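You operate a simulated robot arm through the tools that you are given. There is no shell and no other tool.

You run a simulated two-armed robot. Do the job below in one go: nothing can be reset, and whatever is moved stays where it is left.

Task
Close both open boxes, stand them in the red towel tray and stack the white box on the green box.
Fine: flaps right down.

It is judged by the outcome, as a careful person would: the job done as asked, and still so three seconds after it is handed in. It fails if anything else is knocked over, pushed out of place, dropped, spilled or broken. Flat cloth is picked up by pressing the open fingertips on it (5 to 10 N) and closing them slowly along it; thin cloth reads only 2 to 8 mm in the jaws.

Robot
Two 7-joint arms with two-finger parallel grippers on one trunk that stands fixed in place. Base frame: the origin is at the foot of the trunk, x ahead of it, y to its left, z up. Readings come in mm, degrees, newtons and seconds.
The left shoulder is at [34, 174, 1361], the right one opposite. With the tool pointing down near the work surface each hand reaches from about 100 to 640 mm from the base axis, measured 20 degrees to its own side. Payload 3.6 kg a hand.
The TCP of each hand is the grasp point between the finger pads, 30 mm short of the fingertips. In the tool frame z runs along the fingers and y along their closing line. The gripper opens to 110 mm. The fingers are 20 mm wide and 10 mm thick; the gripper's body (48 by 112 mm) begins 55 mm behind the TCP.
Orientation is that of the tool frame in the base frame, as a unit quaternion [w, x, y, z]. With the fingers straight down and closing along the base's y, the tool's x points along the base's -x, its y along +y and its z along -z.

Tools
- The arms move only by the tool send_rows. It takes "left_plan", "right_plan" or both (then of equal length, played together; a hand with none holds still); each is a list of rows, each an object (a shift or turn left out is 0, a gripper value left out holds the last) with "hand": the gripper command, from -1 (fully open) to 1 (shut), values between in proportion; "translation": the shift along the tool's x, y, z in units of 40 mm (1.0 is 40 mm), a list of three; "dr": the turn, a rotation vector about the tool's x, y, z in units of 5 degrees (1.0 is 5 degrees), a list of three. In form: [{"hand": hand, "translation": [dx, dy, dz], "dr": [rx, ry, rz]}, ...]. A call has 1 to 20 rows; each row shifts and turns the commanded pose from where the row before left it, along the tool's axes as they then stand. A call with a number of a shift or a turn outside -1 to 1 is refused whole. Rows are played at 5 a second. More than 50 mm and 8.6 degrees between two rows, or a gripper value outside its range, and nothing of the call is played. Where a pose cannot be reached the arm comes as near as it can. A force on the tool above 40 N (or 10 N above the force at the start of the call, whichever is more), or a blocked arm, ends the call early, and 0.2 s more pass. The fingers move at their own pace (about 153 mm/s each) and stop on an object; they squeeze with about 22 N. The grip force told is the motor's: it shows also when the fingers shut on nothing. Time passes only in rows, and 0.2 s behind the last, so rows that do not move let the fingers close. The reply holds the time, the measured pose of the TCP, the force on the tool along the base axes, the opening and the grip force, in the units named above and with some noise, with the torque about the TCP (base axes, N m) and any sound that the robot's microphone picked up, and new pictures: "views" is both (left out), scene, wrist or none (wrist: the cameras of the hands that moved).
- Cameras (640 x 400 px; columns grow to the right, rows downward): "scene" is now at [96.9, 50.4, 1525.7]; the picture's right is [0.58, -0.81, 0.00], its down [-0.53, -0.38, -0.75] and it looks along [0.61, 0.44, -0.66] (base axes); focal length 372 px, centre (320, 200). "left" rides on the left gripper at [72, -17, -103] in its tool frame; the picture's right is [0.23, 0.97, 0.00], its down [-0.76, 0.18, -0.62] and it looks along [-0.61, 0.14, 0.78] (tool axes); focal length 222 px, centre (320, 200). "right" rides on the right gripper at [72, 17, -103] in its tool frame; the picture's right is [-0.23, 0.97, 0.00], its down [-0.76, -0.18, -0.62] and it looks along [-0.61, -0.14, 0.78] (tool axes); focal length 222 px, centre (320, 200). There is no depth. A picture from a camera that has moved, and an enlarged one, comes with that camera's place and axes in the base frame and with its lens.
- raise_lower(by): moves the trunk up (or, below 0, down) by that many mm; the arms and the scene camera ride with it, the base frame stays. It gives what a move gives, with no picture.
- pan_tilt(pan, tilt): turns the head with the scene camera to pan (to the left, within 86 degrees either way) and tilt (down, from -29 to 69), counted from straight ahead of the robot (the tilt from the chest, where the trunk bows). It gives what a move gives, and a new picture of the scene camera.
- inspect(camera, box): a new picture of the part [left, top, right, bottom] of that camera's present view, enlarged. It takes no simulated time.
- finish_job(): hands the job in; it is judged then, once.

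Places have to be worked out from the pictures, the camera data and where the tool is seen. Open the grippers and draw the arms clear of the work before you hand the job in, unless the task says otherwise.

The tools are called after "Call:" as name(argument=value, ...) on one line, values as JSON. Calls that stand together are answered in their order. send_rows: Moves the arms, as the interface text tells. Its arguments: {"type":"object","properties":{"left_plan":{"type":"array","items":{"type":"object","properties":{"hand":{"type":"number"},"translation":{"type":"array","items":{"type":"number"}},"dr":{"type":"array","items":{"type":"number"}}}}},"right_plan":{"type":"array","items":{"type":"object","properties":{"hand":{"type":"number"},"translation":{"type":"array","items":{"type":"number"}},"dr":{"type":"array","items":{"type":"number"}}}}},"views":{"type":"string","enum":["both","scene","wrist","none"]}},"required":[]} The other tools are called the same way: raise_lower (by) moves the trunk up or down; pan_tilt (pan, tilt) turns the head that bears the scene camera; inspect (camera, box) takes an enlarged picture of a part of a camera's view; finish_job () hands the job in.

At the start:

```text
t: 0.0
left_ee_pos: [280.9, 353.6, 1281.5]
left_tool_rot: [0.0, -0.001, 1.0, 0.0]
left_wrist_force: [-0.5, -0.3, 0.7]
left_moment: [0.02, -0.01, 0.0]
left_finger_gap: 110.3
left_grasp_force: 0.1
right_ee_pos: [403.5, 81.1, 1302.6]
right_tool_rot: [0.0, 0.0, 1.0, 0.0]
right_wrist_force: [-0.9, -0.6, 0.0]
right_moment: [0.0, -0.01, 0.03]
right_finger_gap: 110.2
right_grasp_force: 0.0
trunk travel left (down, up): [-475.0, 288.0]
head pan, tilt (commanded): [35.6, 41.1]
```

scene: 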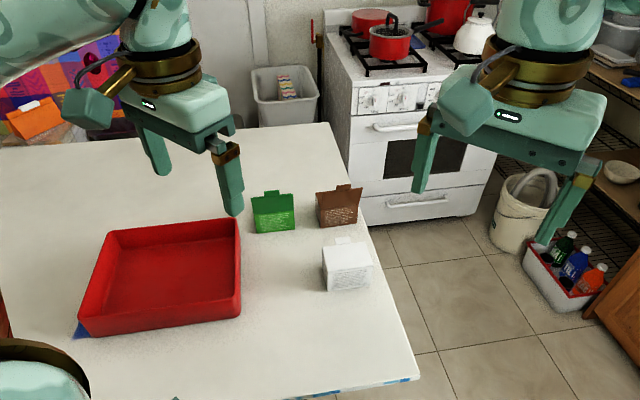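
right: 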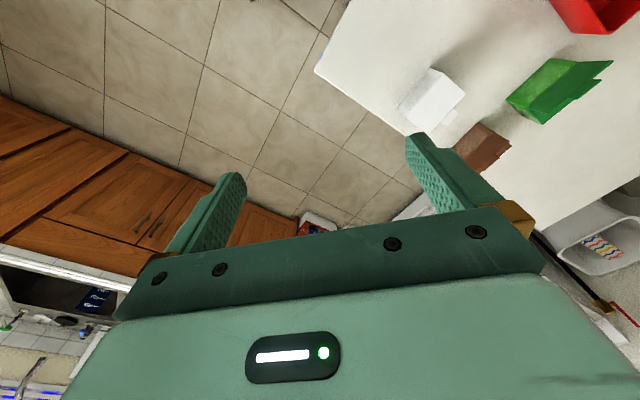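
left: 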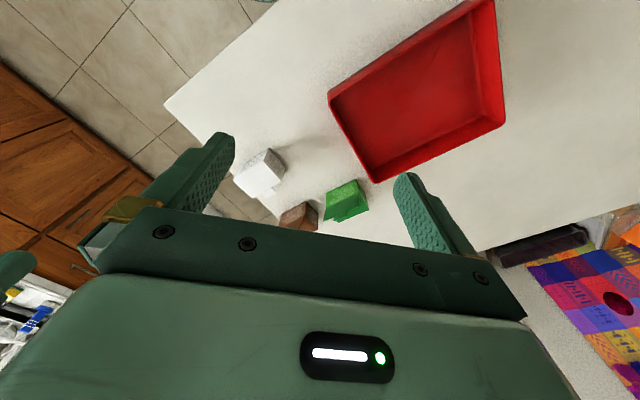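

I see a red tray and three small boxes (green, brown, white) on a table; I'll enlarge the scene to see their flaps.

Call:
inspect(camera="scene", box=[230, 160, 410, 310])

Call:
inspect(camera="left", box=[220, 120, 400, 240])

Call:
inspect(camera="right", box=[380, 20, 640, 190])

```text
2.67 times, centred on (320, 235) of scene
camera zoom: at [96.9, 50.4, 1525.7], right [0.58, -0.81, 0.0], down [-0.53, -0.38, -0.75], along [0.61, 0.44, -0.66], focal length 993 px, centre (320, 107)
```

zoom: 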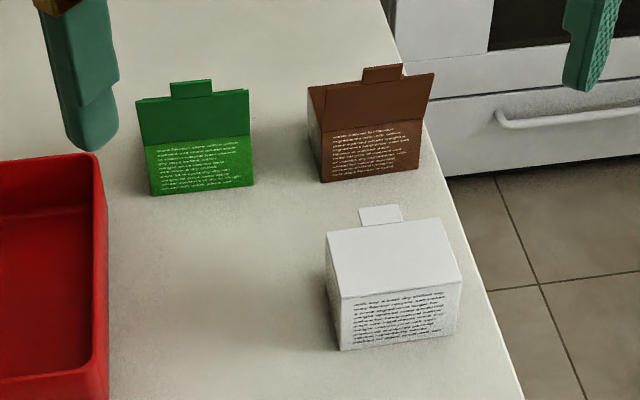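

```text
3.33 times, centred on (310, 180) of left
camera zoom: at [208.4, 337.6, 1385.0], right [-0.23, 0.97, 0.0], down [0.76, 0.18, 0.62], along [0.61, 0.14, -0.78], focal length 740 px, centre (353, 267)
```

zoom: 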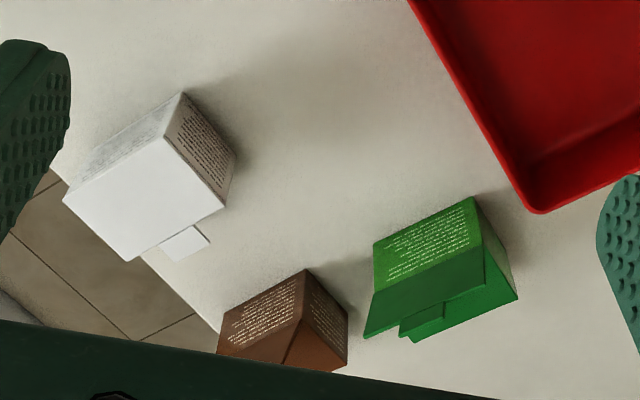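

```text
2.35 times, centred on (510, 105) of right
camera zoom: at [330.8, 97.8, 1406.8], right [0.23, 0.97, 0.0], down [0.76, -0.18, 0.62], along [0.61, -0.14, -0.78], focal length 523 px, centre (-127, 424)
```

zoom: 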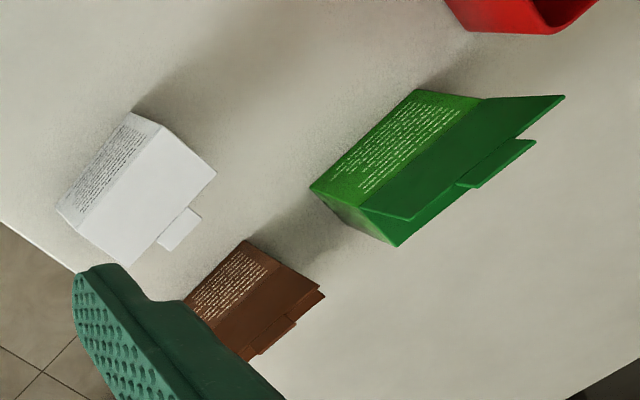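

The green and brown boxes stand open (lids up, hinged on the side facing me), while the white box looks closed with its tab lying flat. The table is at about z=948. I'll turn the head to see the tray fully and then work out positions.

Call:
pan_tilt(pan=45, tilt=50)

```text
t: 0.7
left_ee_pos: [281.1, 354.7, 1283.4]
left_tool_rot: [0.0, -0.001, 1.0, 0.0]
left_wrist_force: [0.3, 0.4, 0.6]
left_moment: [0.01, 0.01, 0.03]
left_finger_gap: 110.4
left_grasp_force: 0.0
right_ee_pos: [403.2, 82.2, 1304.1]
right_tool_rot: [-0.001, 0.0, 1.0, -0.001]
right_wrist_force: [-0.1, 0.1, -1.1]
right_moment: [0.01, 0.0, 0.0]
right_finger_gap: 110.0
right_grasp_force: 0.0
trunk travel left (down, up): [-475.0, 288.0]
head pan, tilt (commanded): [45.0, 50.0]
camera scene: at [83.0, 55.8, 1513.2], right [0.71, -0.71, 0.0], down [-0.54, -0.54, -0.64], along [0.45, 0.45, -0.77], focal length 372 px, centre (320, 200)
```

scene: 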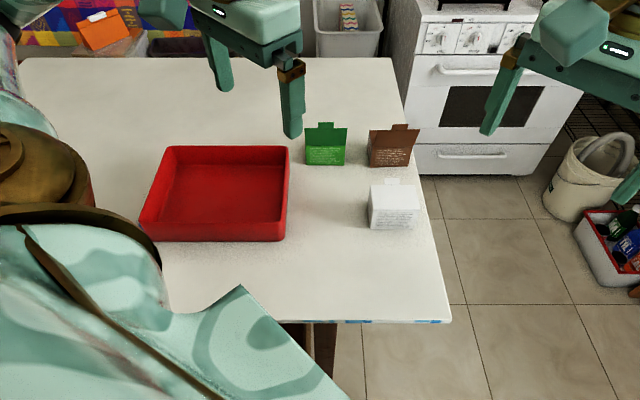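

The table is turned about 45° in my frame, with the camera now looking along its depth. I'll enlarge the tray and the boxes for measurement.

Call:
inspect(camera="scene", box=[130, 130, 310, 250])

Call:
inspect(camera="scene", box=[290, 105, 440, 240])

```text
3.33 times, centred on (220, 190) of scene
camera zoom: at [83.0, 55.8, 1513.2], right [0.71, -0.71, 0.0], down [-0.54, -0.54, -0.64], along [0.45, 0.45, -0.77], focal length 1242 px, centre (653, 233)
```

zoom: 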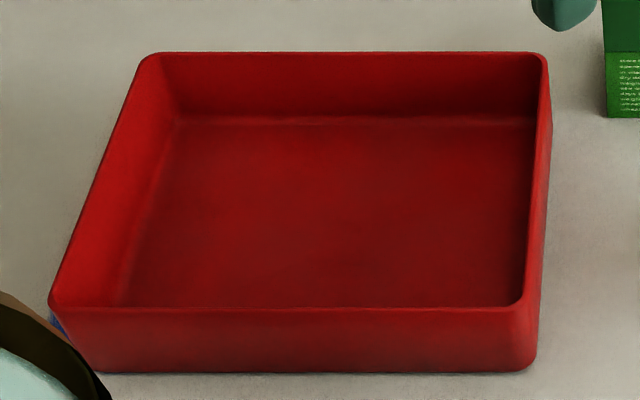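

```text
2.96 times, centred on (365, 172) of scene
camera zoom: at [83.0, 55.8, 1513.2], right [0.71, -0.71, 0.0], down [-0.54, -0.54, -0.64], along [0.45, 0.45, -0.77], focal length 1104 px, centre (187, 282)
```

zoom: 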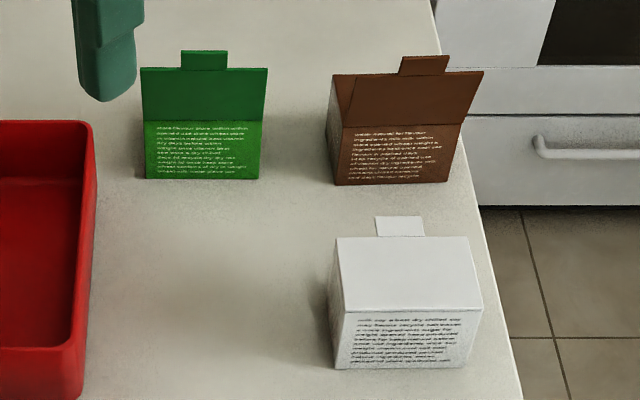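

Brown seems to have an extra side flap. I'll zoom in harder on each box from the scene and wrist cameras.

Call:
inspect(camera="scene", box=[360, 115, 424, 173])

Call:
inspect(camera="scene", box=[295, 115, 359, 173])

Call:
inspect(camera="scene", box=[360, 170, 432, 235])

Call:
inspect(camera="left", box=[275, 170, 375, 235])

Call:
inspect(camera="right", box=[450, 40, 620, 170])

```text
6.90 times, centred on (392, 144) of scene
camera zoom: at [83.0, 55.8, 1513.2], right [0.71, -0.71, 0.0], down [-0.54, -0.54, -0.64], along [0.45, 0.45, -0.77], focal length 2569 px, centre (-177, 586)
```

zoom: 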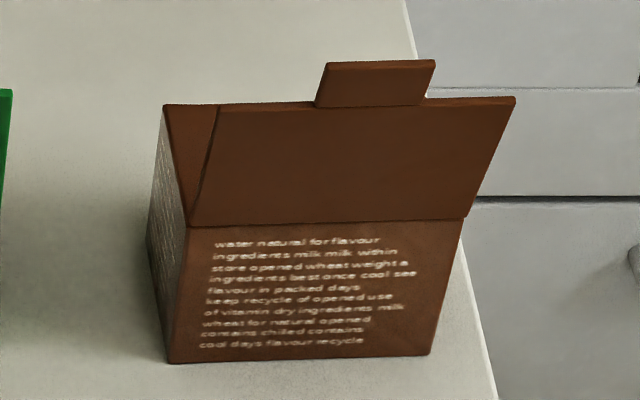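

```text
6.90 times, centred on (327, 144) of scene
camera zoom: at [83.0, 55.8, 1513.2], right [0.71, -0.71, 0.0], down [-0.54, -0.54, -0.64], along [0.45, 0.45, -0.77], focal length 2569 px, centre (272, 586)
```

zoom: 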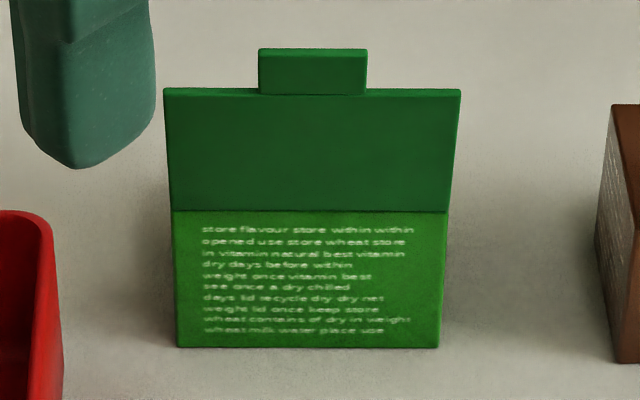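

```text
6.15 times, centred on (396, 202) of scene
camera zoom: at [83.0, 55.8, 1513.2], right [0.71, -0.71, 0.0], down [-0.54, -0.54, -0.64], along [0.45, 0.45, -0.77], focal length 2292 px, centre (-148, 185)
```

zoom: 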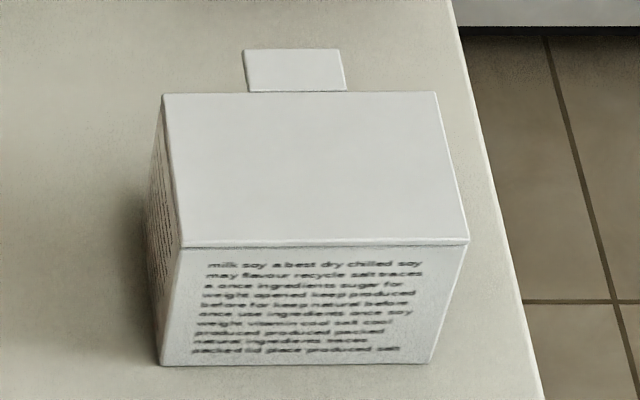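

```text
6.15 times, centred on (325, 202) of left
camera zoom: at [208.4, 337.6, 1384.9], right [-0.23, 0.97, 0.0], down [0.76, 0.18, 0.62], along [0.61, 0.14, -0.78], focal length 1367 px, centre (289, 185)
```

zoom: 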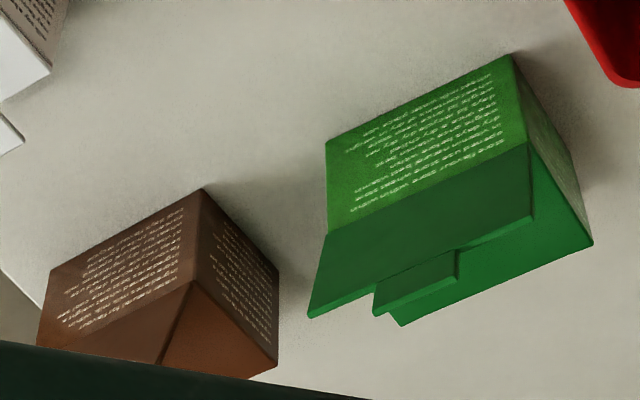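

```text
3.08 times, centred on (535, 105) of right
camera zoom: at [330.8, 97.8, 1406.8], right [0.23, 0.97, 0.0], down [0.76, -0.18, 0.62], along [0.61, -0.14, -0.78], focal length 684 px, centre (-342, 492)
```

zoom: 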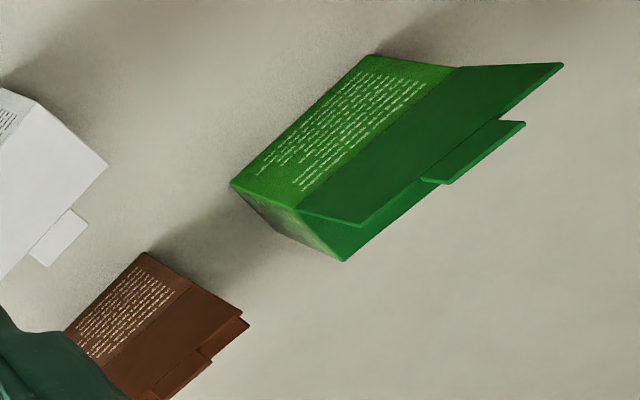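

The lids of green and brown are plates hinged on the near top edge with a flat tab, and white is already shut with its tab flat. Table frame: green centre ≈(514,473), brown ≈(606,372), white ≈(483,270), tray centre ≈(281,515). I'll lower the trunk for more reach; the hands stay well above the boxes.

Call:
raise_lower(by=-130)

```text
t: 2.3
left_ee_pos: [279.1, 354.0, 1150.7]
left_tool_rot: [0.0, -0.001, 1.0, 0.001]
left_wrist_force: [0.3, 0.4, 0.1]
left_moment: [-0.01, 0.03, 0.05]
left_finger_gap: 110.0
left_grasp_force: 0.2
right_ee_pos: [403.7, 81.4, 1172.5]
right_tool_rot: [0.0, 0.0, 1.0, 0.0]
right_wrist_force: [-0.3, -0.4, -0.4]
right_moment: [0.04, -0.04, 0.02]
right_finger_gap: 109.9
right_grasp_force: 0.0
trunk travel left (down, up): [-345.0, 418.0]
head pan, tilt (commanded): [45.0, 50.0]
```

Trunk is down 130 mm. Now I turn the left gripper 45° to match the boxes, set a narrower gap and draw the right arm back.

Call:
send_rows(left_plan=[{"hand": 0.1, "dr": [0, 0, -1]}, {"dr": [0, 0, -1]}, {"dr": [0, 0, -1]}, {"dr": [0, 0, -1]}, {"dr": [0, 0, -1]}, {"dr": [0, 0, -1]}, {"dr": [0, 0, -1]}, {"dr": [0, 0, -1]}, {"dr": [0, 0, -1]}], right_plan=[{"translation": [0.3, -0.4, 0]}, {"translation": [0.3, -0.4, 0]}, {"translation": [0.3, -0.4, 0]}, {"translation": [0.3, -0.4, 0]}, {"translation": [0.3, -0.4, 0]}, {"translation": [0.3, -0.4, 0]}, {"translation": [0.3, -0.4, 0]}, {"translation": [0.3, -0.4, 0]}, {"translation": [0.3, -0.4, 0]}], views="both")

```text
t: 4.3
left_ee_pos: [280.2, 353.7, 1151.1]
left_tool_rot: [0.001, -0.384, 0.923, 0.0]
left_wrist_force: [0.5, 0.2, 0.3]
left_moment: [0.02, -0.02, 0.01]
left_finger_gap: 49.5
left_grasp_force: 0.0
right_ee_pos: [294.4, -63.8, 1171.9]
right_tool_rot: [0.0, 0.0, 1.0, 0.001]
right_wrist_force: [-0.3, -0.3, -0.3]
right_moment: [0.01, 0.01, -0.03]
right_finger_gap: 109.9
right_grasp_force: 0.1
trunk travel left (down, up): [-345.0, 418.0]
head pan, tilt (commanded): [45.0, 50.0]
camera scene: at [116.7, 55.1, 1382.0], right [0.71, -0.71, 0.0], down [-0.54, -0.54, -0.64], along [0.45, 0.45, -0.77], focal length 372 px, centre (320, 200)
camera right: at [222.7, -46.6, 1275.7], right [0.23, 0.97, 0.0], down [0.76, -0.18, 0.62], along [0.61, -0.14, -0.78], focal length 222 px, centre (320, 200)
camera left: at [241.5, 291.1, 1254.9], right [-0.85, 0.53, 0.0], down [0.41, 0.67, 0.62], along [0.33, 0.53, -0.78], focal length 222 px, centre (320, 200)
```

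scene: 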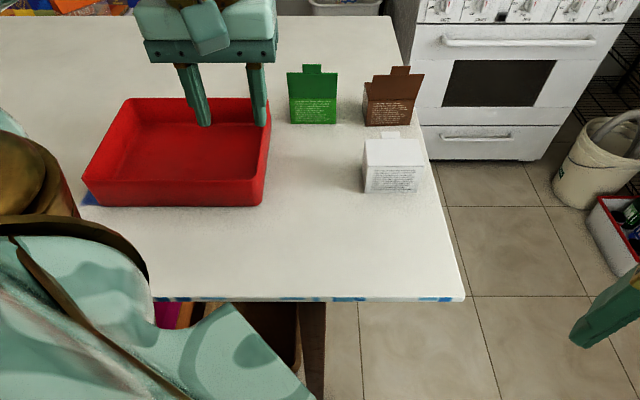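
right: 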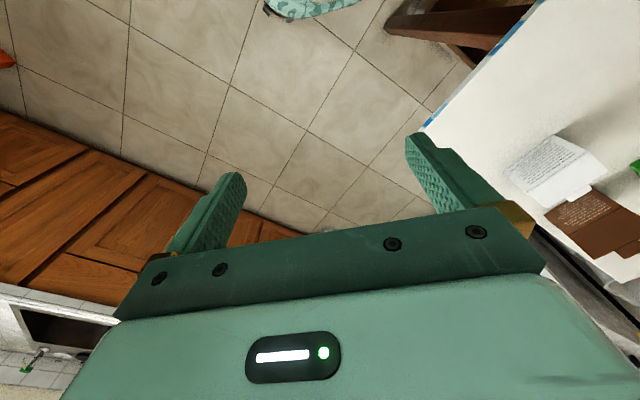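
left: 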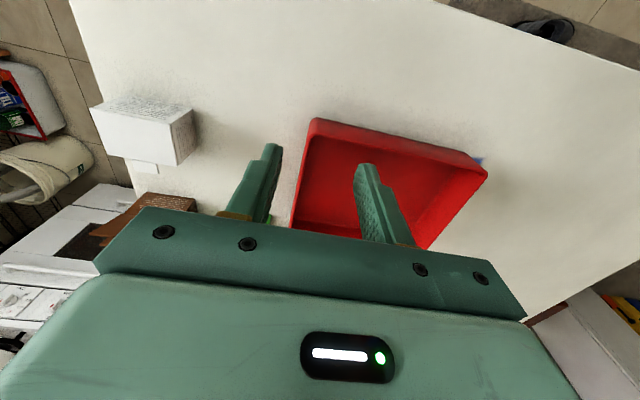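

The trunk bows forward as it lowers, which helps reach. I'll re-measure the boxes from this nearer view.

Call:
inspect(camera="scene", box=[275, 55, 435, 200])

Call:
inspect(camera="scene", box=[70, 90, 290, 215])

```text
2.76 times, centred on (355, 128) of scene
camera zoom: at [116.7, 55.1, 1382.0], right [0.71, -0.71, 0.0], down [-0.54, -0.54, -0.64], along [0.45, 0.45, -0.77], focal length 1028 px, centre (223, 400)
```

zoom: 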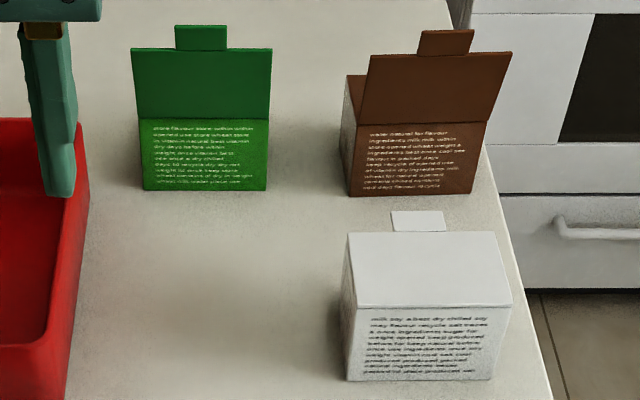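

```text
2.91 times, centred on (180, 152) of scene
camera zoom: at [116.7, 55.1, 1382.0], right [0.71, -0.71, 0.0], down [-0.54, -0.54, -0.64], along [0.45, 0.45, -0.77], focal length 1084 px, centre (727, 338)
```

zoom: 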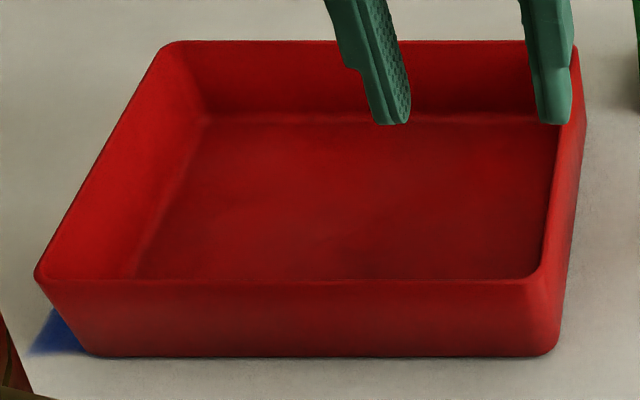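

Refined: green front edge at u≈31, w≈663 in the table frame (u along (0.71,−0.71), w along (0.71,0.71)), lid leaning slightly toward me. I move the left hand, still high, to in front of the green lid and look with its camera.

Call:
send_rows(left_plan=[{"translation": [-0.76, -0.415, 0]}, {"translation": [-0.76, -0.415, 0]}, {"translation": [-0.76, -0.415, 0]}, {"translation": [-0.76, -0.415, 0]}, {"translation": [-0.76, -0.415, 0]}, {"translation": [0, 0, 0]}], views="both")

```text
t: 5.7
left_ee_pos: [446.9, 403.2, 1152.3]
left_tool_rot: [-0.001, -0.383, 0.924, 0.0]
left_wrist_force: [0.4, 0.2, -0.1]
left_moment: [0.03, 0.0, -0.01]
left_finger_gap: 49.4
left_grasp_force: 0.1
right_ee_pos: [296.2, -63.7, 1171.7]
right_tool_rot: [0.0, 0.0, 1.0, 0.0]
right_wrist_force: [0.2, 0.4, 0.2]
right_moment: [-0.02, 0.0, 0.04]
right_finger_gap: 109.8
right_grasp_force: 0.0
trunk travel left (down, up): [-345.0, 418.0]
head pan, tilt (commanded): [45.0, 50.0]
camera scene: at [116.5, 55.7, 1382.0], right [0.71, -0.71, 0.0], down [-0.54, -0.54, -0.64], along [0.45, 0.45, -0.77], focal length 372 px, centre (320, 200)
camera left: at [407.2, 341.2, 1255.2], right [-0.85, 0.53, 0.0], down [0.41, 0.66, 0.62], along [0.33, 0.53, -0.78], focal length 222 px, centre (320, 200)
```

scene: 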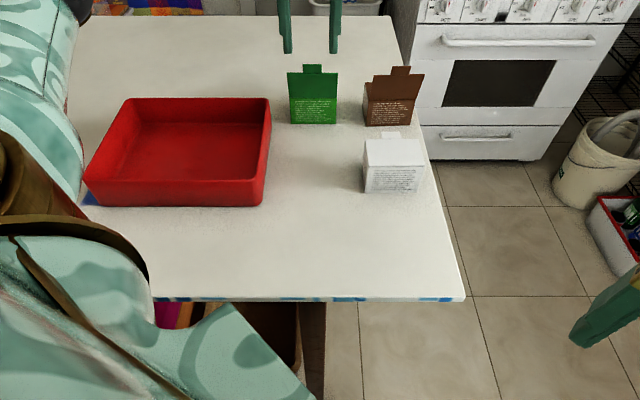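
left: 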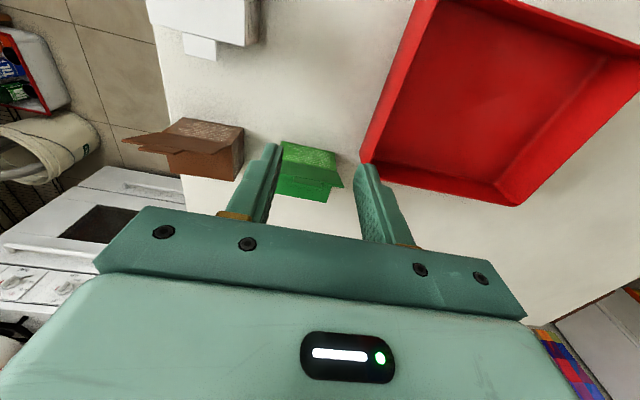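

The hand reached u≈31, w≈601. I'll enlarge the wrist view of the green and brown boxes.

Call:
inspect(camera="left", box=[230, 130, 370, 215])

Call:
inspect(camera="left", box=[110, 100, 260, 195])

Call:
inspect(camera="left", box=[140, 0, 280, 85])

```text
4.57 times, centred on (300, 172) of left
camera zoom: at [407.2, 341.2, 1255.2], right [-0.85, 0.53, 0.0], down [0.41, 0.66, 0.62], along [0.33, 0.53, -0.78], focal length 1015 px, centre (411, 326)
```

zoom: 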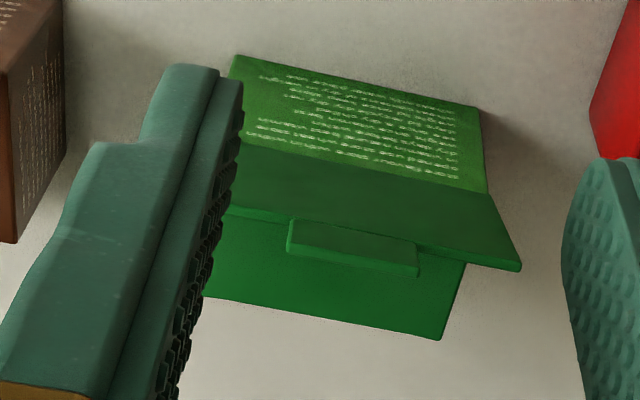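

```text
4.21 times, centred on (185, 148) of left
camera zoom: at [407.2, 341.2, 1255.2], right [-0.85, 0.53, 0.0], down [0.41, 0.66, 0.62], along [0.33, 0.53, -0.78], focal length 935 px, centre (888, 421)
```

zoom: 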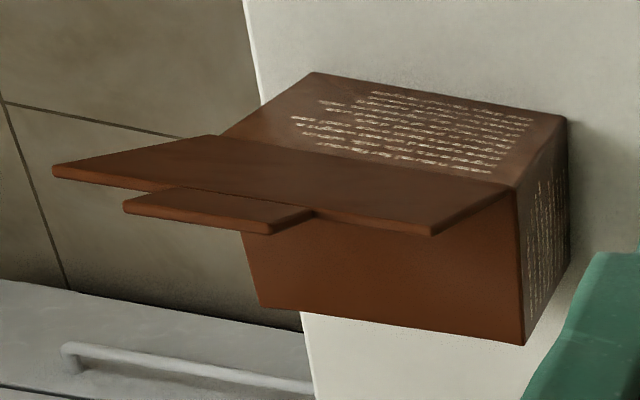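

```text
4.57 times, centred on (210, 42) of left
camera zoom: at [407.2, 341.2, 1255.2], right [-0.85, 0.53, 0.0], down [0.41, 0.66, 0.62], along [0.33, 0.53, -0.78], focal length 1015 px, centre (823, 920)
```

zoom: 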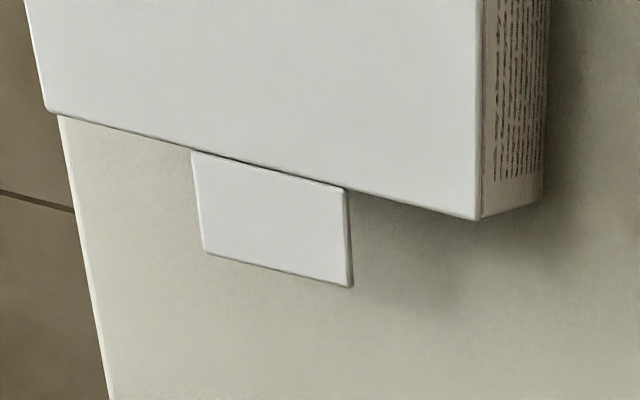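

The wrist view puts green's hinge edge at about w≈674, z≈1000 with the lid leaning ~15° toward me. I lower the spread fingertips in front of the lid to z≈1040 and start to push gently.

Call:
send_rows(left_plan=[{"translation": [0, 0, 0.7]}, {"translation": [0, 0, 0.7]}, {"translation": [0, 0, 0.65]}, {"translation": [-0.5, 0, 0]}, {"translation": [-0.5, 0, 0]}, {"translation": [-0.4, 0, 0]}, {"translation": [-0.2, 0, -0.05]}, {"translation": [-0.2, 0, -0.05]}], views="both")

```text
t: 7.5
left_ee_pos: [496.9, 453.4, 1073.7]
left_tool_rot: [0.0, -0.383, 0.924, 0.0]
left_wrist_force: [0.0, -0.6, 0.6]
left_moment: [0.03, -0.01, 0.01]
left_finger_gap: 49.6
left_grasp_force: 0.1
right_ee_pos: [295.4, -62.1, 1171.8]
right_tool_rot: [-0.001, 0.0, 1.0, 0.0]
right_wrist_force: [-0.1, -0.3, 0.6]
right_moment: [-0.01, 0.0, -0.03]
right_finger_gap: 110.1
right_grasp_force: 0.0
trunk travel left (down, up): [-345.0, 418.0]
head pan, tilt (commanded): [45.0, 50.0]
camera scene: at [117.3, 55.8, 1381.9], right [0.71, -0.71, 0.0], down [-0.54, -0.54, -0.64], along [0.45, 0.45, -0.77], focal length 372 px, centre (320, 200)
camera left: at [459.1, 391.5, 1176.9], right [-0.85, 0.53, 0.0], down [0.41, 0.67, 0.62], along [0.33, 0.53, -0.78], focal length 222 px, centre (320, 200)
```

scene: 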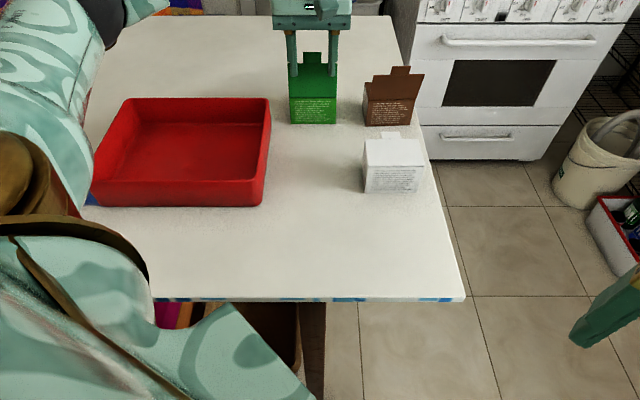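
left: 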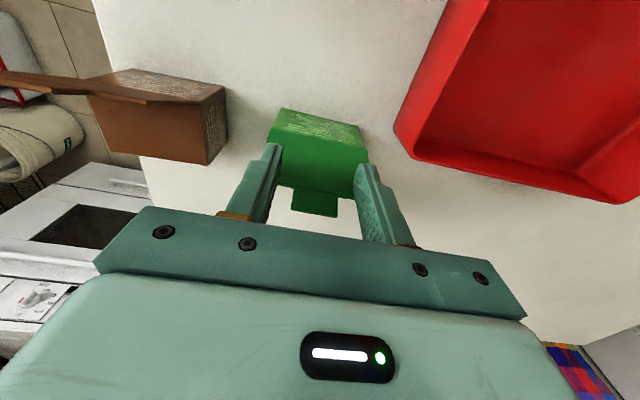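

The lid has moved back with almost no force. A close look to check the contact.

Call:
inspect(camera="scene", box=[265, 30, 365, 135])

Call:
inspect(camera="left", box=[240, 95, 390, 225])

```text
3.81 times, centred on (315, 82) of scene
camera zoom: at [117.3, 55.8, 1381.9], right [0.71, -0.71, 0.0], down [-0.54, -0.54, -0.64], along [0.45, 0.45, -0.77], focal length 1419 px, centre (339, 648)
```

zoom: 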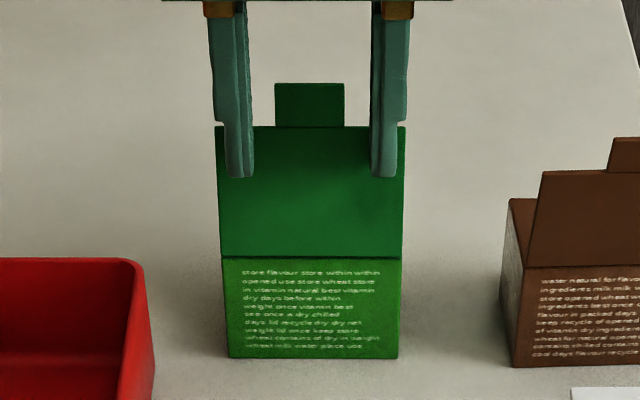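

```text
3.08 times, centred on (315, 160) of left
camera zoom: at [459.1, 391.5, 1176.9], right [-0.85, 0.53, 0.0], down [0.41, 0.67, 0.62], along [0.33, 0.53, -0.78], focal length 684 px, centre (335, 323)
```

zoom: 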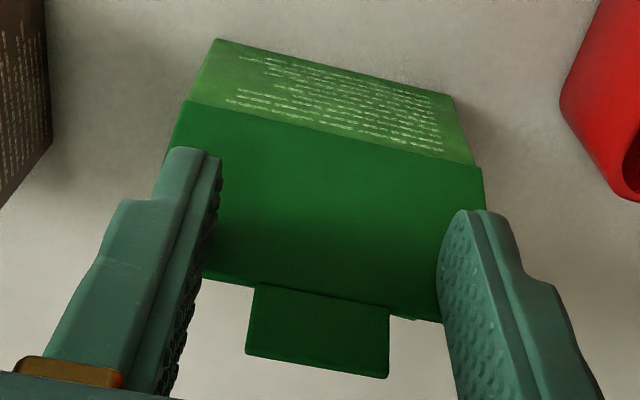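

Lid is at about vertical and the box hasn't moved. I continue along an arc around the hinge to fold it down.

Call:
send_rows(left_plan=[{"translation": [-0.275, 0, 0.08]}, {"translation": [-0.2425, 0, 0.1575]}, {"translation": [-0.1975, 0, 0.215]}, {"translation": [-0.135, 0, 0.2575]}, {"translation": [-0.0575, 0, 0.2]}, {"translation": [0, 0, 0]}], views="both")

Call:
inspect(camera="left", box=[240, 95, 390, 225])

Call:
inspect(camera="scene", box=[265, 30, 365, 135])

```text
t: 8.9
left_ee_pos: [523.8, 479.8, 1036.7]
left_tool_rot: [0.0, -0.383, 0.924, 0.001]
left_wrist_force: [0.2, 0.3, 0.1]
left_moment: [0.03, 0.0, -0.02]
left_finger_gap: 49.6
left_grasp_force: 0.1
right_ee_pos: [295.4, -62.2, 1171.1]
right_tool_rot: [-0.001, 0.0, 1.0, 0.0]
right_wrist_force: [0.3, 0.5, 0.2]
right_moment: [-0.04, 0.02, 0.02]
right_finger_gap: 109.8
right_grasp_force: 0.1
trunk travel left (down, up): [-345.0, 418.0]
head pan, tilt (commanded): [45.0, 50.0]
camera scene: at [117.1, 55.7, 1382.0], right [0.71, -0.71, 0.0], down [-0.54, -0.54, -0.64], along [0.45, 0.45, -0.77], focal length 372 px, centre (320, 200)
camera left: at [484.9, 416.9, 1140.3], right [-0.85, 0.53, 0.0], down [0.41, 0.67, 0.62], along [0.33, 0.53, -0.78], focal length 222 px, centre (320, 200)
```

scene: 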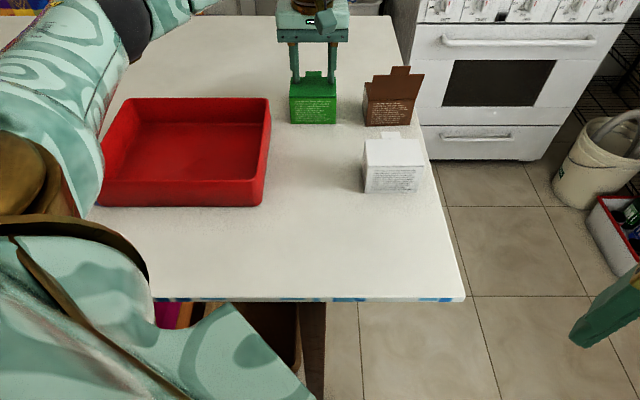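
left: 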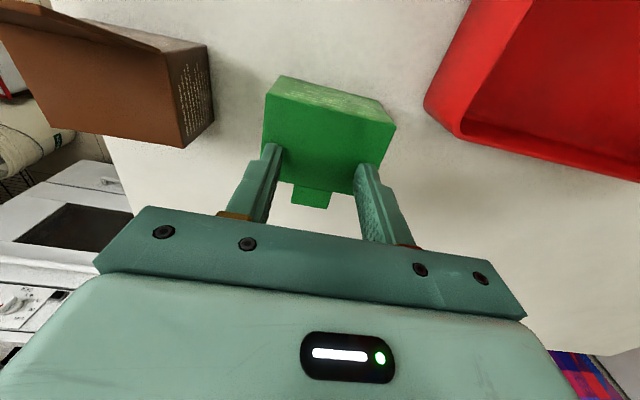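

```text
3.08 times, centred on (315, 160) of left
camera zoom: at [484.9, 416.9, 1140.3], right [-0.85, 0.53, 0.0], down [0.41, 0.67, 0.62], along [0.33, 0.53, -0.78], focal length 684 px, centre (335, 323)
```

zoom: 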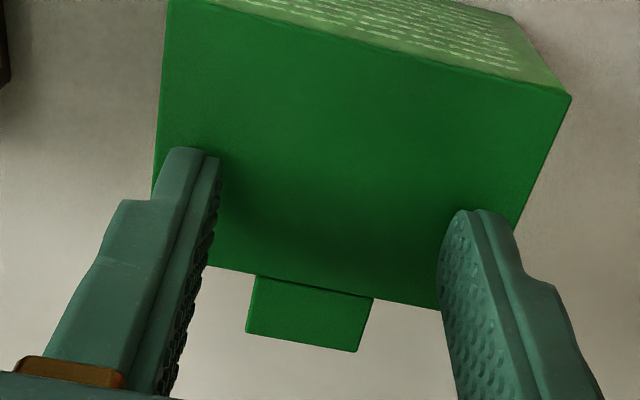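

```text
3.81 times, centred on (315, 82) of scene
camera zoom: at [117.1, 55.7, 1382.0], right [0.71, -0.71, 0.0], down [-0.54, -0.54, -0.64], along [0.45, 0.45, -0.77], focal length 1419 px, centre (339, 648)
```

zoom: 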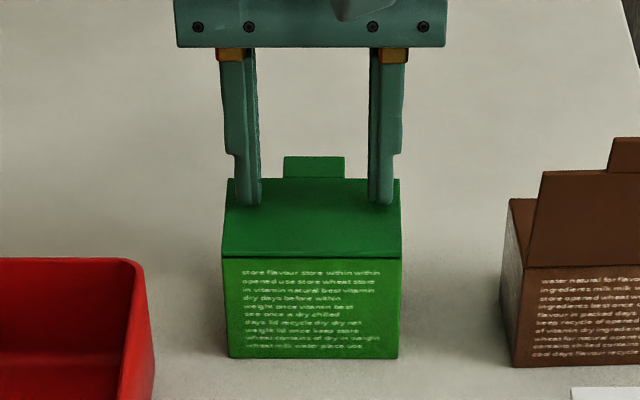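

The lid is nearly shut with fingertips at z≈1007. I press down in 2 mm steps until force appears.

Call:
send_rows(left_plan=[{"translation": [0, 0, 0.05]}, {"translation": [0, 0, 0.05]}, {"translation": [0, 0, 0.05]}, {"translation": [0, 0, 0.0]}], views="none")

```text
t: 9.9
left_ee_pos: [524.9, 479.9, 1032.6]
left_tool_rot: [0.0, -0.383, 0.924, 0.0]
left_wrist_force: [0.7, 1.4, 3.0]
left_moment: [0.03, 0.05, -0.05]
left_finger_gap: 49.6
left_grasp_force: 0.2
right_ee_pos: [296.4, -62.7, 1170.4]
right_tool_rot: [0.0, -0.001, 1.0, 0.0]
right_wrist_force: [0.0, 0.5, 0.6]
right_moment: [-0.03, 0.0, -0.02]
right_finger_gap: 109.9
right_grasp_force: 0.1
trunk travel left (down, up): [-345.0, 418.0]
head pan, tilt (commanded): [45.0, 50.0]
```

Contact begins at fingertip z≈1003 with 3 N. I press a few millimetres more to seat the lid.

Call:
send_rows(left_plan=[{"translation": [0, 0, 0.06]}, {"translation": [0, 0, 0.06]}, {"translation": [0, 0, 0.06]}, {"translation": [0, 0, 0.0]}], views="none")

```text
t: 10.7
left_ee_pos: [523.2, 477.8, 1031.9]
left_tool_rot: [0.007, -0.384, 0.923, -0.002]
left_wrist_force: [-3.5, -1.0, 17.1]
left_moment: [0.23, 0.55, 0.08]
left_finger_gap: 50.5
left_grasp_force: 0.9
right_ee_pos: [295.1, -63.9, 1171.4]
right_tool_rot: [0.0, 0.0, 1.0, 0.0]
right_wrist_force: [-0.2, 0.2, 0.7]
right_moment: [-0.02, 0.0, -0.01]
right_finger_gap: 110.0
right_grasp_force: 0.1
trunk travel left (down, up): [-345.0, 418.0]
head pan, tilt (commanded): [45.0, 50.0]
stopped in row 3 (left hand): the force on the tool passed its limit at 43 N (the readings are from after the stop); the commanded pose is now the measured one
```

Firm contact; the lid is fully down under the fingers. I lift off and check whether it stays shut.

Call:
send_rows(left_plan=[{"translation": [0, 0, -0.3]}, {"translation": [0, 0, -0.7]}, {"translation": [0.6, 0, -0.8]}, {"translation": [0.6, 0, 0]}, {"translation": [0, 0, 0]}], views="both")

Call:
inspect(camera="left", box=[240, 95, 390, 225])

Call:
inspect(camera="scene", box=[265, 55, 365, 135])

```text
t: 11.8
left_ee_pos: [491.2, 446.7, 1100.9]
left_tool_rot: [0.004, -0.385, 0.923, -0.001]
left_wrist_force: [-0.9, -0.3, 0.1]
left_moment: [0.0, 0.04, -0.01]
left_finger_gap: 49.3
left_grasp_force: 0.0
right_ee_pos: [296.2, -62.9, 1171.1]
right_tool_rot: [-0.001, 0.0, 1.0, 0.0]
right_wrist_force: [0.6, -0.3, -0.9]
right_moment: [-0.02, 0.01, -0.01]
right_finger_gap: 109.9
right_grasp_force: 0.1
trunk travel left (down, up): [-345.0, 418.0]
head pan, tilt (commanded): [45.0, 50.0]
camera scene: at [117.5, 55.7, 1381.9], right [0.71, -0.71, 0.0], down [-0.54, -0.54, -0.64], along [0.45, 0.45, -0.77], focal length 372 px, centre (320, 200)
camera left: at [451.8, 384.2, 1203.5], right [-0.85, 0.53, -0.01], down [0.41, 0.67, 0.63], along [0.33, 0.53, -0.78], focal length 222 px, centre (320, 200)
```

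scene: 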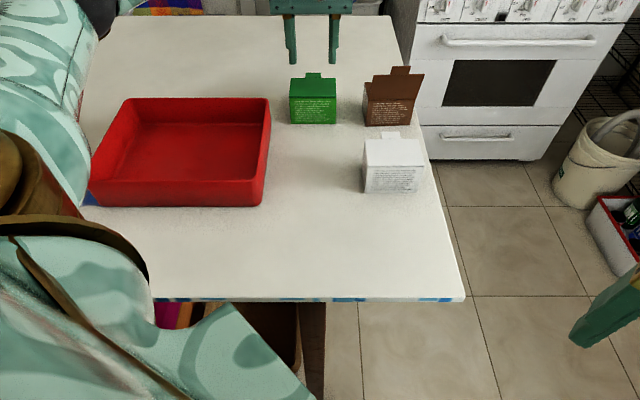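
left: 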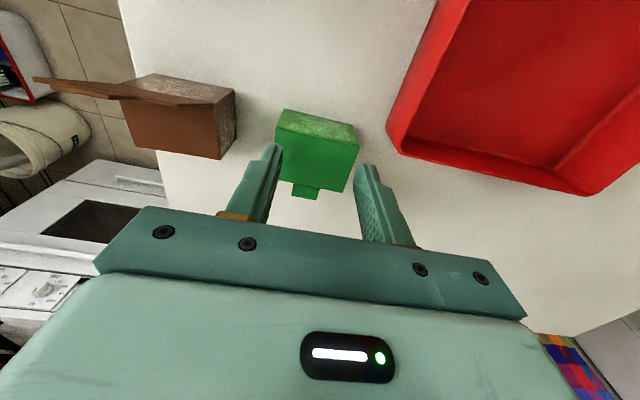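

```text
3.08 times, centred on (315, 160) of left
camera zoom: at [451.8, 384.2, 1203.5], right [-0.85, 0.53, -0.01], down [0.41, 0.67, 0.63], along [0.33, 0.53, -0.78], focal length 684 px, centre (335, 323)
```

zoom: 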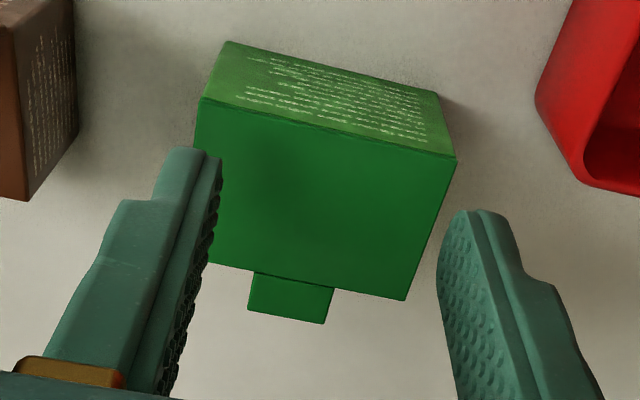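

```text
5.00 times, centred on (315, 95) of scene
camera zoom: at [117.5, 55.7, 1381.9], right [0.71, -0.71, 0.0], down [-0.54, -0.54, -0.64], along [0.45, 0.45, -0.77], focal length 1862 px, centre (345, 725)
```

zoom: 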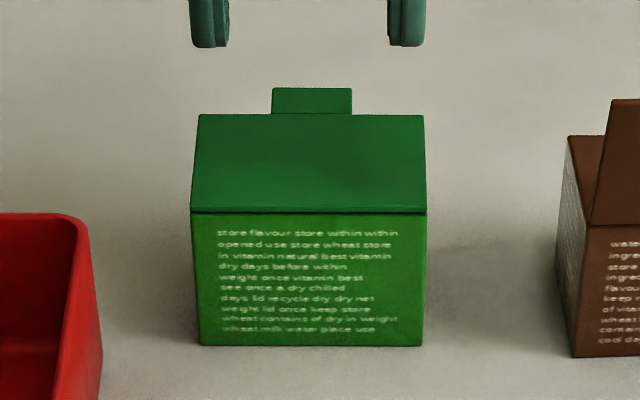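

Green is shut flat and has not moved. Now I go up, back and right to stand in front of the brown lid.

Call:
send_rows(left_plan=[{"translation": [0.5, 0, -0.65]}, {"translation": [0.5, 0, -0.6]}, {"translation": [0.2, -0.8, 0]}, {"translation": [0.2, -0.8, 0]}, {"translation": [0.2, -0.8, 0]}, {"translation": [0, -0.8, 0]}, {"translation": [0, -0.16, 0]}, {"translation": [0, 0, 0]}], views="both")

Call:
inspect(camera="left", box=[240, 95, 390, 225])

Call:
inspect(camera="scene", box=[340, 45, 440, 135])

```text
t: 13.7
left_ee_pos: [541.6, 305.5, 1150.5]
left_tool_rot: [0.003, -0.384, 0.923, -0.001]
left_wrist_force: [0.2, 0.0, 0.1]
left_moment: [-0.01, 0.03, 0.0]
left_finger_gap: 49.1
left_grasp_force: 0.2
right_ee_pos: [295.9, -62.6, 1171.2]
right_tool_rot: [0.0, 0.0, 1.0, -0.001]
right_wrist_force: [1.0, -0.1, 0.1]
right_moment: [-0.01, 0.0, -0.01]
right_finger_gap: 110.0
right_grasp_force: 0.1
trunk travel left (down, up): [-345.0, 418.0]
head pan, tilt (commanded): [45.0, 50.0]
camera scene: at [117.4, 55.4, 1381.9], right [0.71, -0.71, 0.0], down [-0.54, -0.54, -0.64], along [0.45, 0.45, -0.77], focal length 372 px, centre (320, 200)
camera left: at [500.9, 243.4, 1253.0], right [-0.85, 0.53, -0.01], down [0.41, 0.67, 0.63], along [0.33, 0.53, -0.78], focal length 222 px, centre (320, 200)
```

scene: 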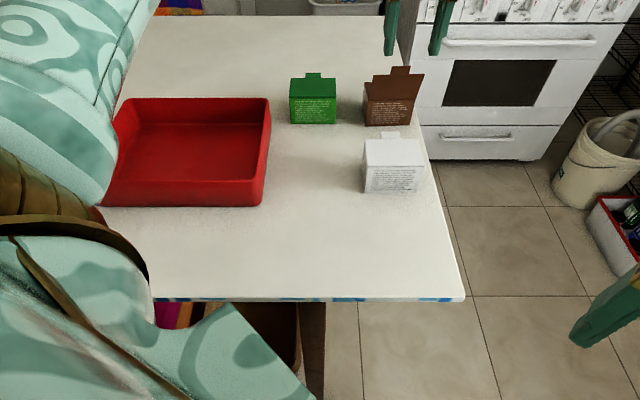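
left: 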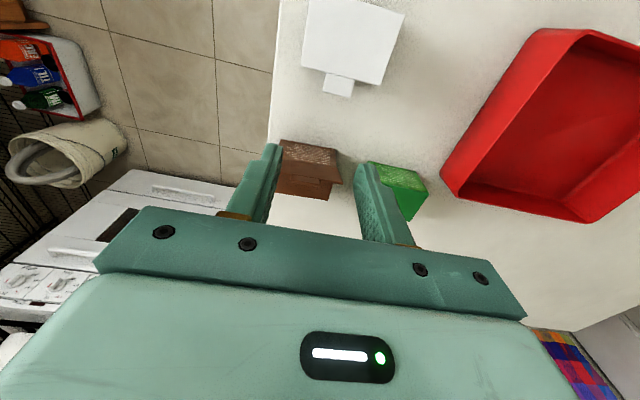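

```text
3.08 times, centred on (315, 160) of left
camera zoom: at [500.9, 243.4, 1253.0], right [-0.85, 0.53, -0.01], down [0.41, 0.67, 0.63], along [0.33, 0.53, -0.78], focal length 684 px, centre (335, 323)
```

zoom: 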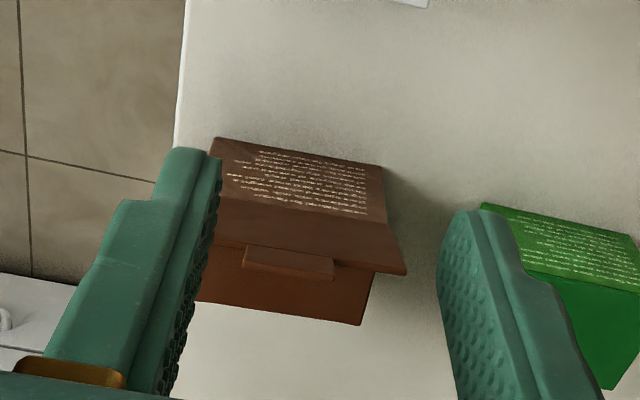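

```text
4.44 times, centred on (390, 90) of scene
camera zoom: at [117.4, 55.4, 1381.9], right [0.71, -0.71, 0.0], down [-0.54, -0.54, -0.64], along [0.45, 0.45, -0.77], focal length 1656 px, centre (9, 689)
```

zoom: 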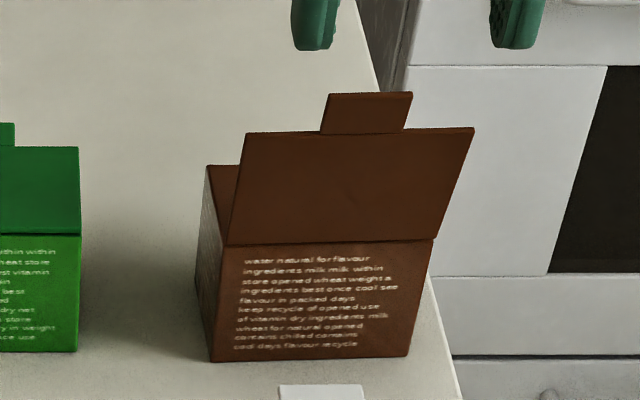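

Hand is in front of brown (hinge edge ≈ w 666, box turned ~2.7°). I repeat the same move: match the yaw, go down and push its lid back.

Call:
send_rows(left_plan=[{"translation": [0, 0, 0.7], "dr": [0, 0, -0.54]}, {"translation": [0, 0, 0.7]}, {"translation": [0, 0, 0.6]}, {"translation": [-0.45, 0, 0]}, {"translation": [-0.45, 0, 0]}, {"translation": [-0.325, 0, 0]}, {"translation": [-0.2, 0, -0.05]}, {"translation": [-0.2, 0, -0.05]}], views="both")

Call:
inspect(camera="left", box=[240, 95, 390, 225])

Call:
inspect(camera="scene", box=[340, 35, 440, 135])

```text
t: 15.4
left_ee_pos: [585.5, 354.4, 1075.4]
left_tool_rot: [0.004, -0.406, 0.914, -0.002]
left_wrist_force: [-0.9, 0.3, 0.8]
left_moment: [-0.02, 0.01, -0.02]
left_finger_gap: 49.2
left_grasp_force: 0.1
right_ee_pos: [296.4, -61.9, 1171.6]
right_tool_rot: [-0.001, 0.0, 1.0, 0.0]
right_wrist_force: [0.1, 0.5, -0.6]
right_moment: [0.0, 0.0, -0.05]
right_finger_gap: 109.8
right_grasp_force: 0.1
trunk travel left (down, up): [-345.0, 418.0]
head pan, tilt (commanded): [45.0, 50.0]
camera scene: at [117.3, 55.7, 1381.9], right [0.71, -0.71, 0.0], down [-0.54, -0.54, -0.64], along [0.45, 0.45, -0.77], focal length 372 px, centre (320, 200)
camera left: at [547.6, 290.0, 1178.4], right [-0.87, 0.48, -0.01], down [0.37, 0.68, 0.63], along [0.31, 0.55, -0.78], focal length 222 px, centre (320, 200)
```

scene: 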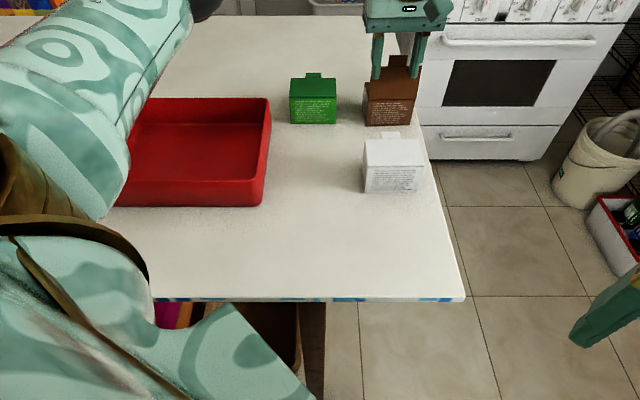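
left: 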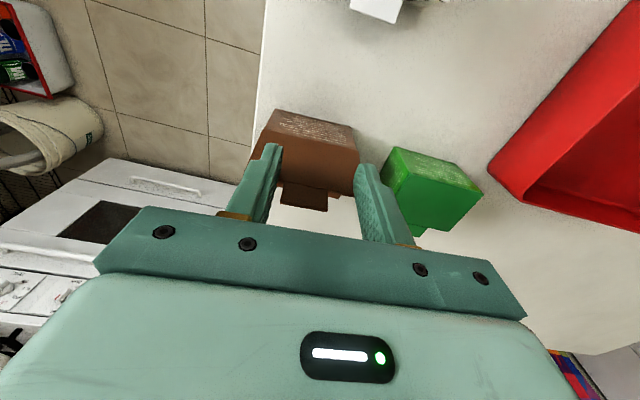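

```text
3.08 times, centred on (315, 160) of left
camera zoom: at [547.6, 290.0, 1178.4], right [-0.87, 0.48, -0.01], down [0.37, 0.68, 0.63], along [0.31, 0.55, -0.78], focal length 684 px, centre (335, 323)
```

zoom: 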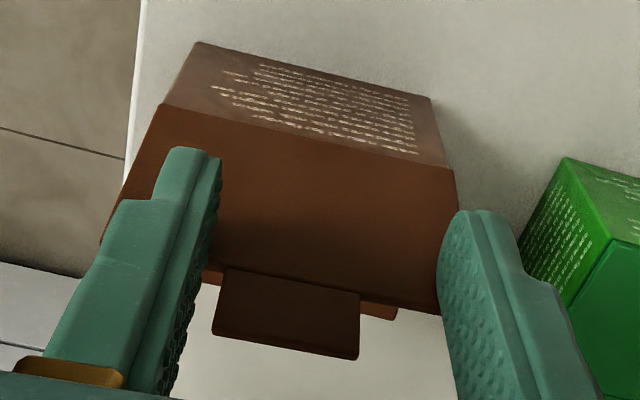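

```text
4.00 times, centred on (390, 85) of scene
camera zoom: at [117.3, 55.7, 1381.9], right [0.71, -0.71, 0.0], down [-0.54, -0.54, -0.64], along [0.45, 0.45, -0.77], focal length 1490 px, centre (40, 660)
```

zoom: 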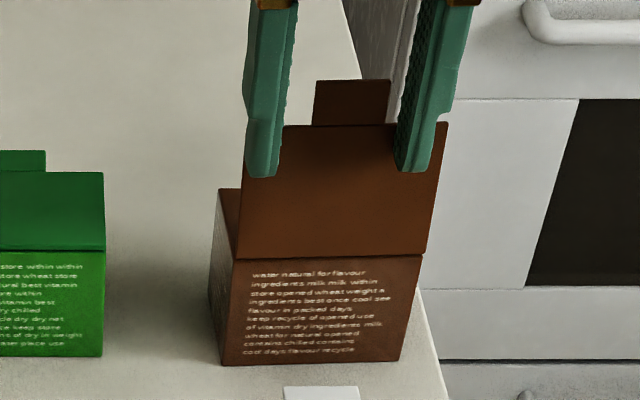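

Same state as green had. I fold brown's lid down with the same arc, then press lightly.

Call:
send_rows(left_plan=[{"translation": [-0.275, 0, 0.08]}, {"translation": [-0.2425, 0, 0.1575]}, {"translation": [-0.1975, 0, 0.215]}, {"translation": [-0.135, 0, 0.2575]}, {"translation": [-0.0575, 0, 0.25]}, {"translation": [0, 0, 0.05]}, {"translation": [0, 0, 0.05]}, {"translation": [0, 0, 0]}], views="both")

Call:
inspect(camera="scene", box=[340, 35, 440, 135])

```text
t: 17.2
left_ee_pos: [610.9, 381.6, 1032.7]
left_tool_rot: [0.003, -0.406, 0.914, 0.0]
left_wrist_force: [0.4, 0.1, 0.2]
left_moment: [0.03, 0.01, 0.02]
left_finger_gap: 49.3
left_grasp_force: 0.1
right_ee_pos: [297.4, -63.6, 1171.9]
right_tool_rot: [-0.001, 0.0, 1.0, 0.0]
right_wrist_force: [-0.1, 0.1, -0.1]
right_moment: [-0.02, 0.0, 0.01]
right_finger_gap: 109.9
right_grasp_force: 0.0
trunk travel left (down, up): [-345.0, 418.0]
head pan, tilt (commanded): [45.0, 50.0]
camera scene: at [117.2, 55.6, 1382.0], right [0.71, -0.71, 0.0], down [-0.54, -0.54, -0.64], along [0.45, 0.45, -0.77], focal length 372 px, centre (320, 200)
camera left: at [573.1, 317.1, 1135.6], right [-0.87, 0.48, -0.01], down [0.37, 0.68, 0.63], along [0.31, 0.55, -0.78], focal length 222 px, centre (320, 200)
```

scene: 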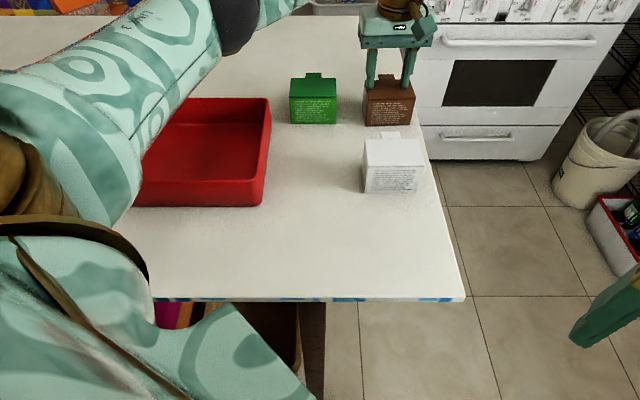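
left: 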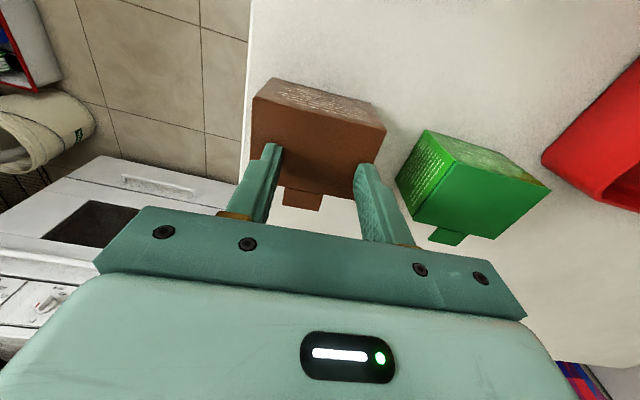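

```text
4.00 times, centred on (390, 85) of scene
camera zoom: at [117.2, 55.6, 1382.0], right [0.71, -0.71, 0.0], down [-0.54, -0.54, -0.64], along [0.45, 0.45, -0.77], focal length 1490 px, centre (40, 660)
```

zoom: 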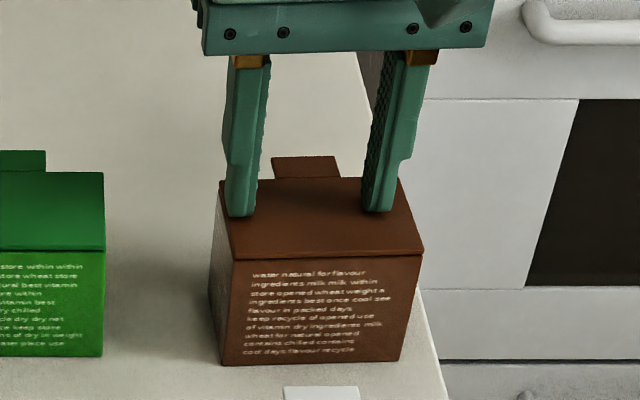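

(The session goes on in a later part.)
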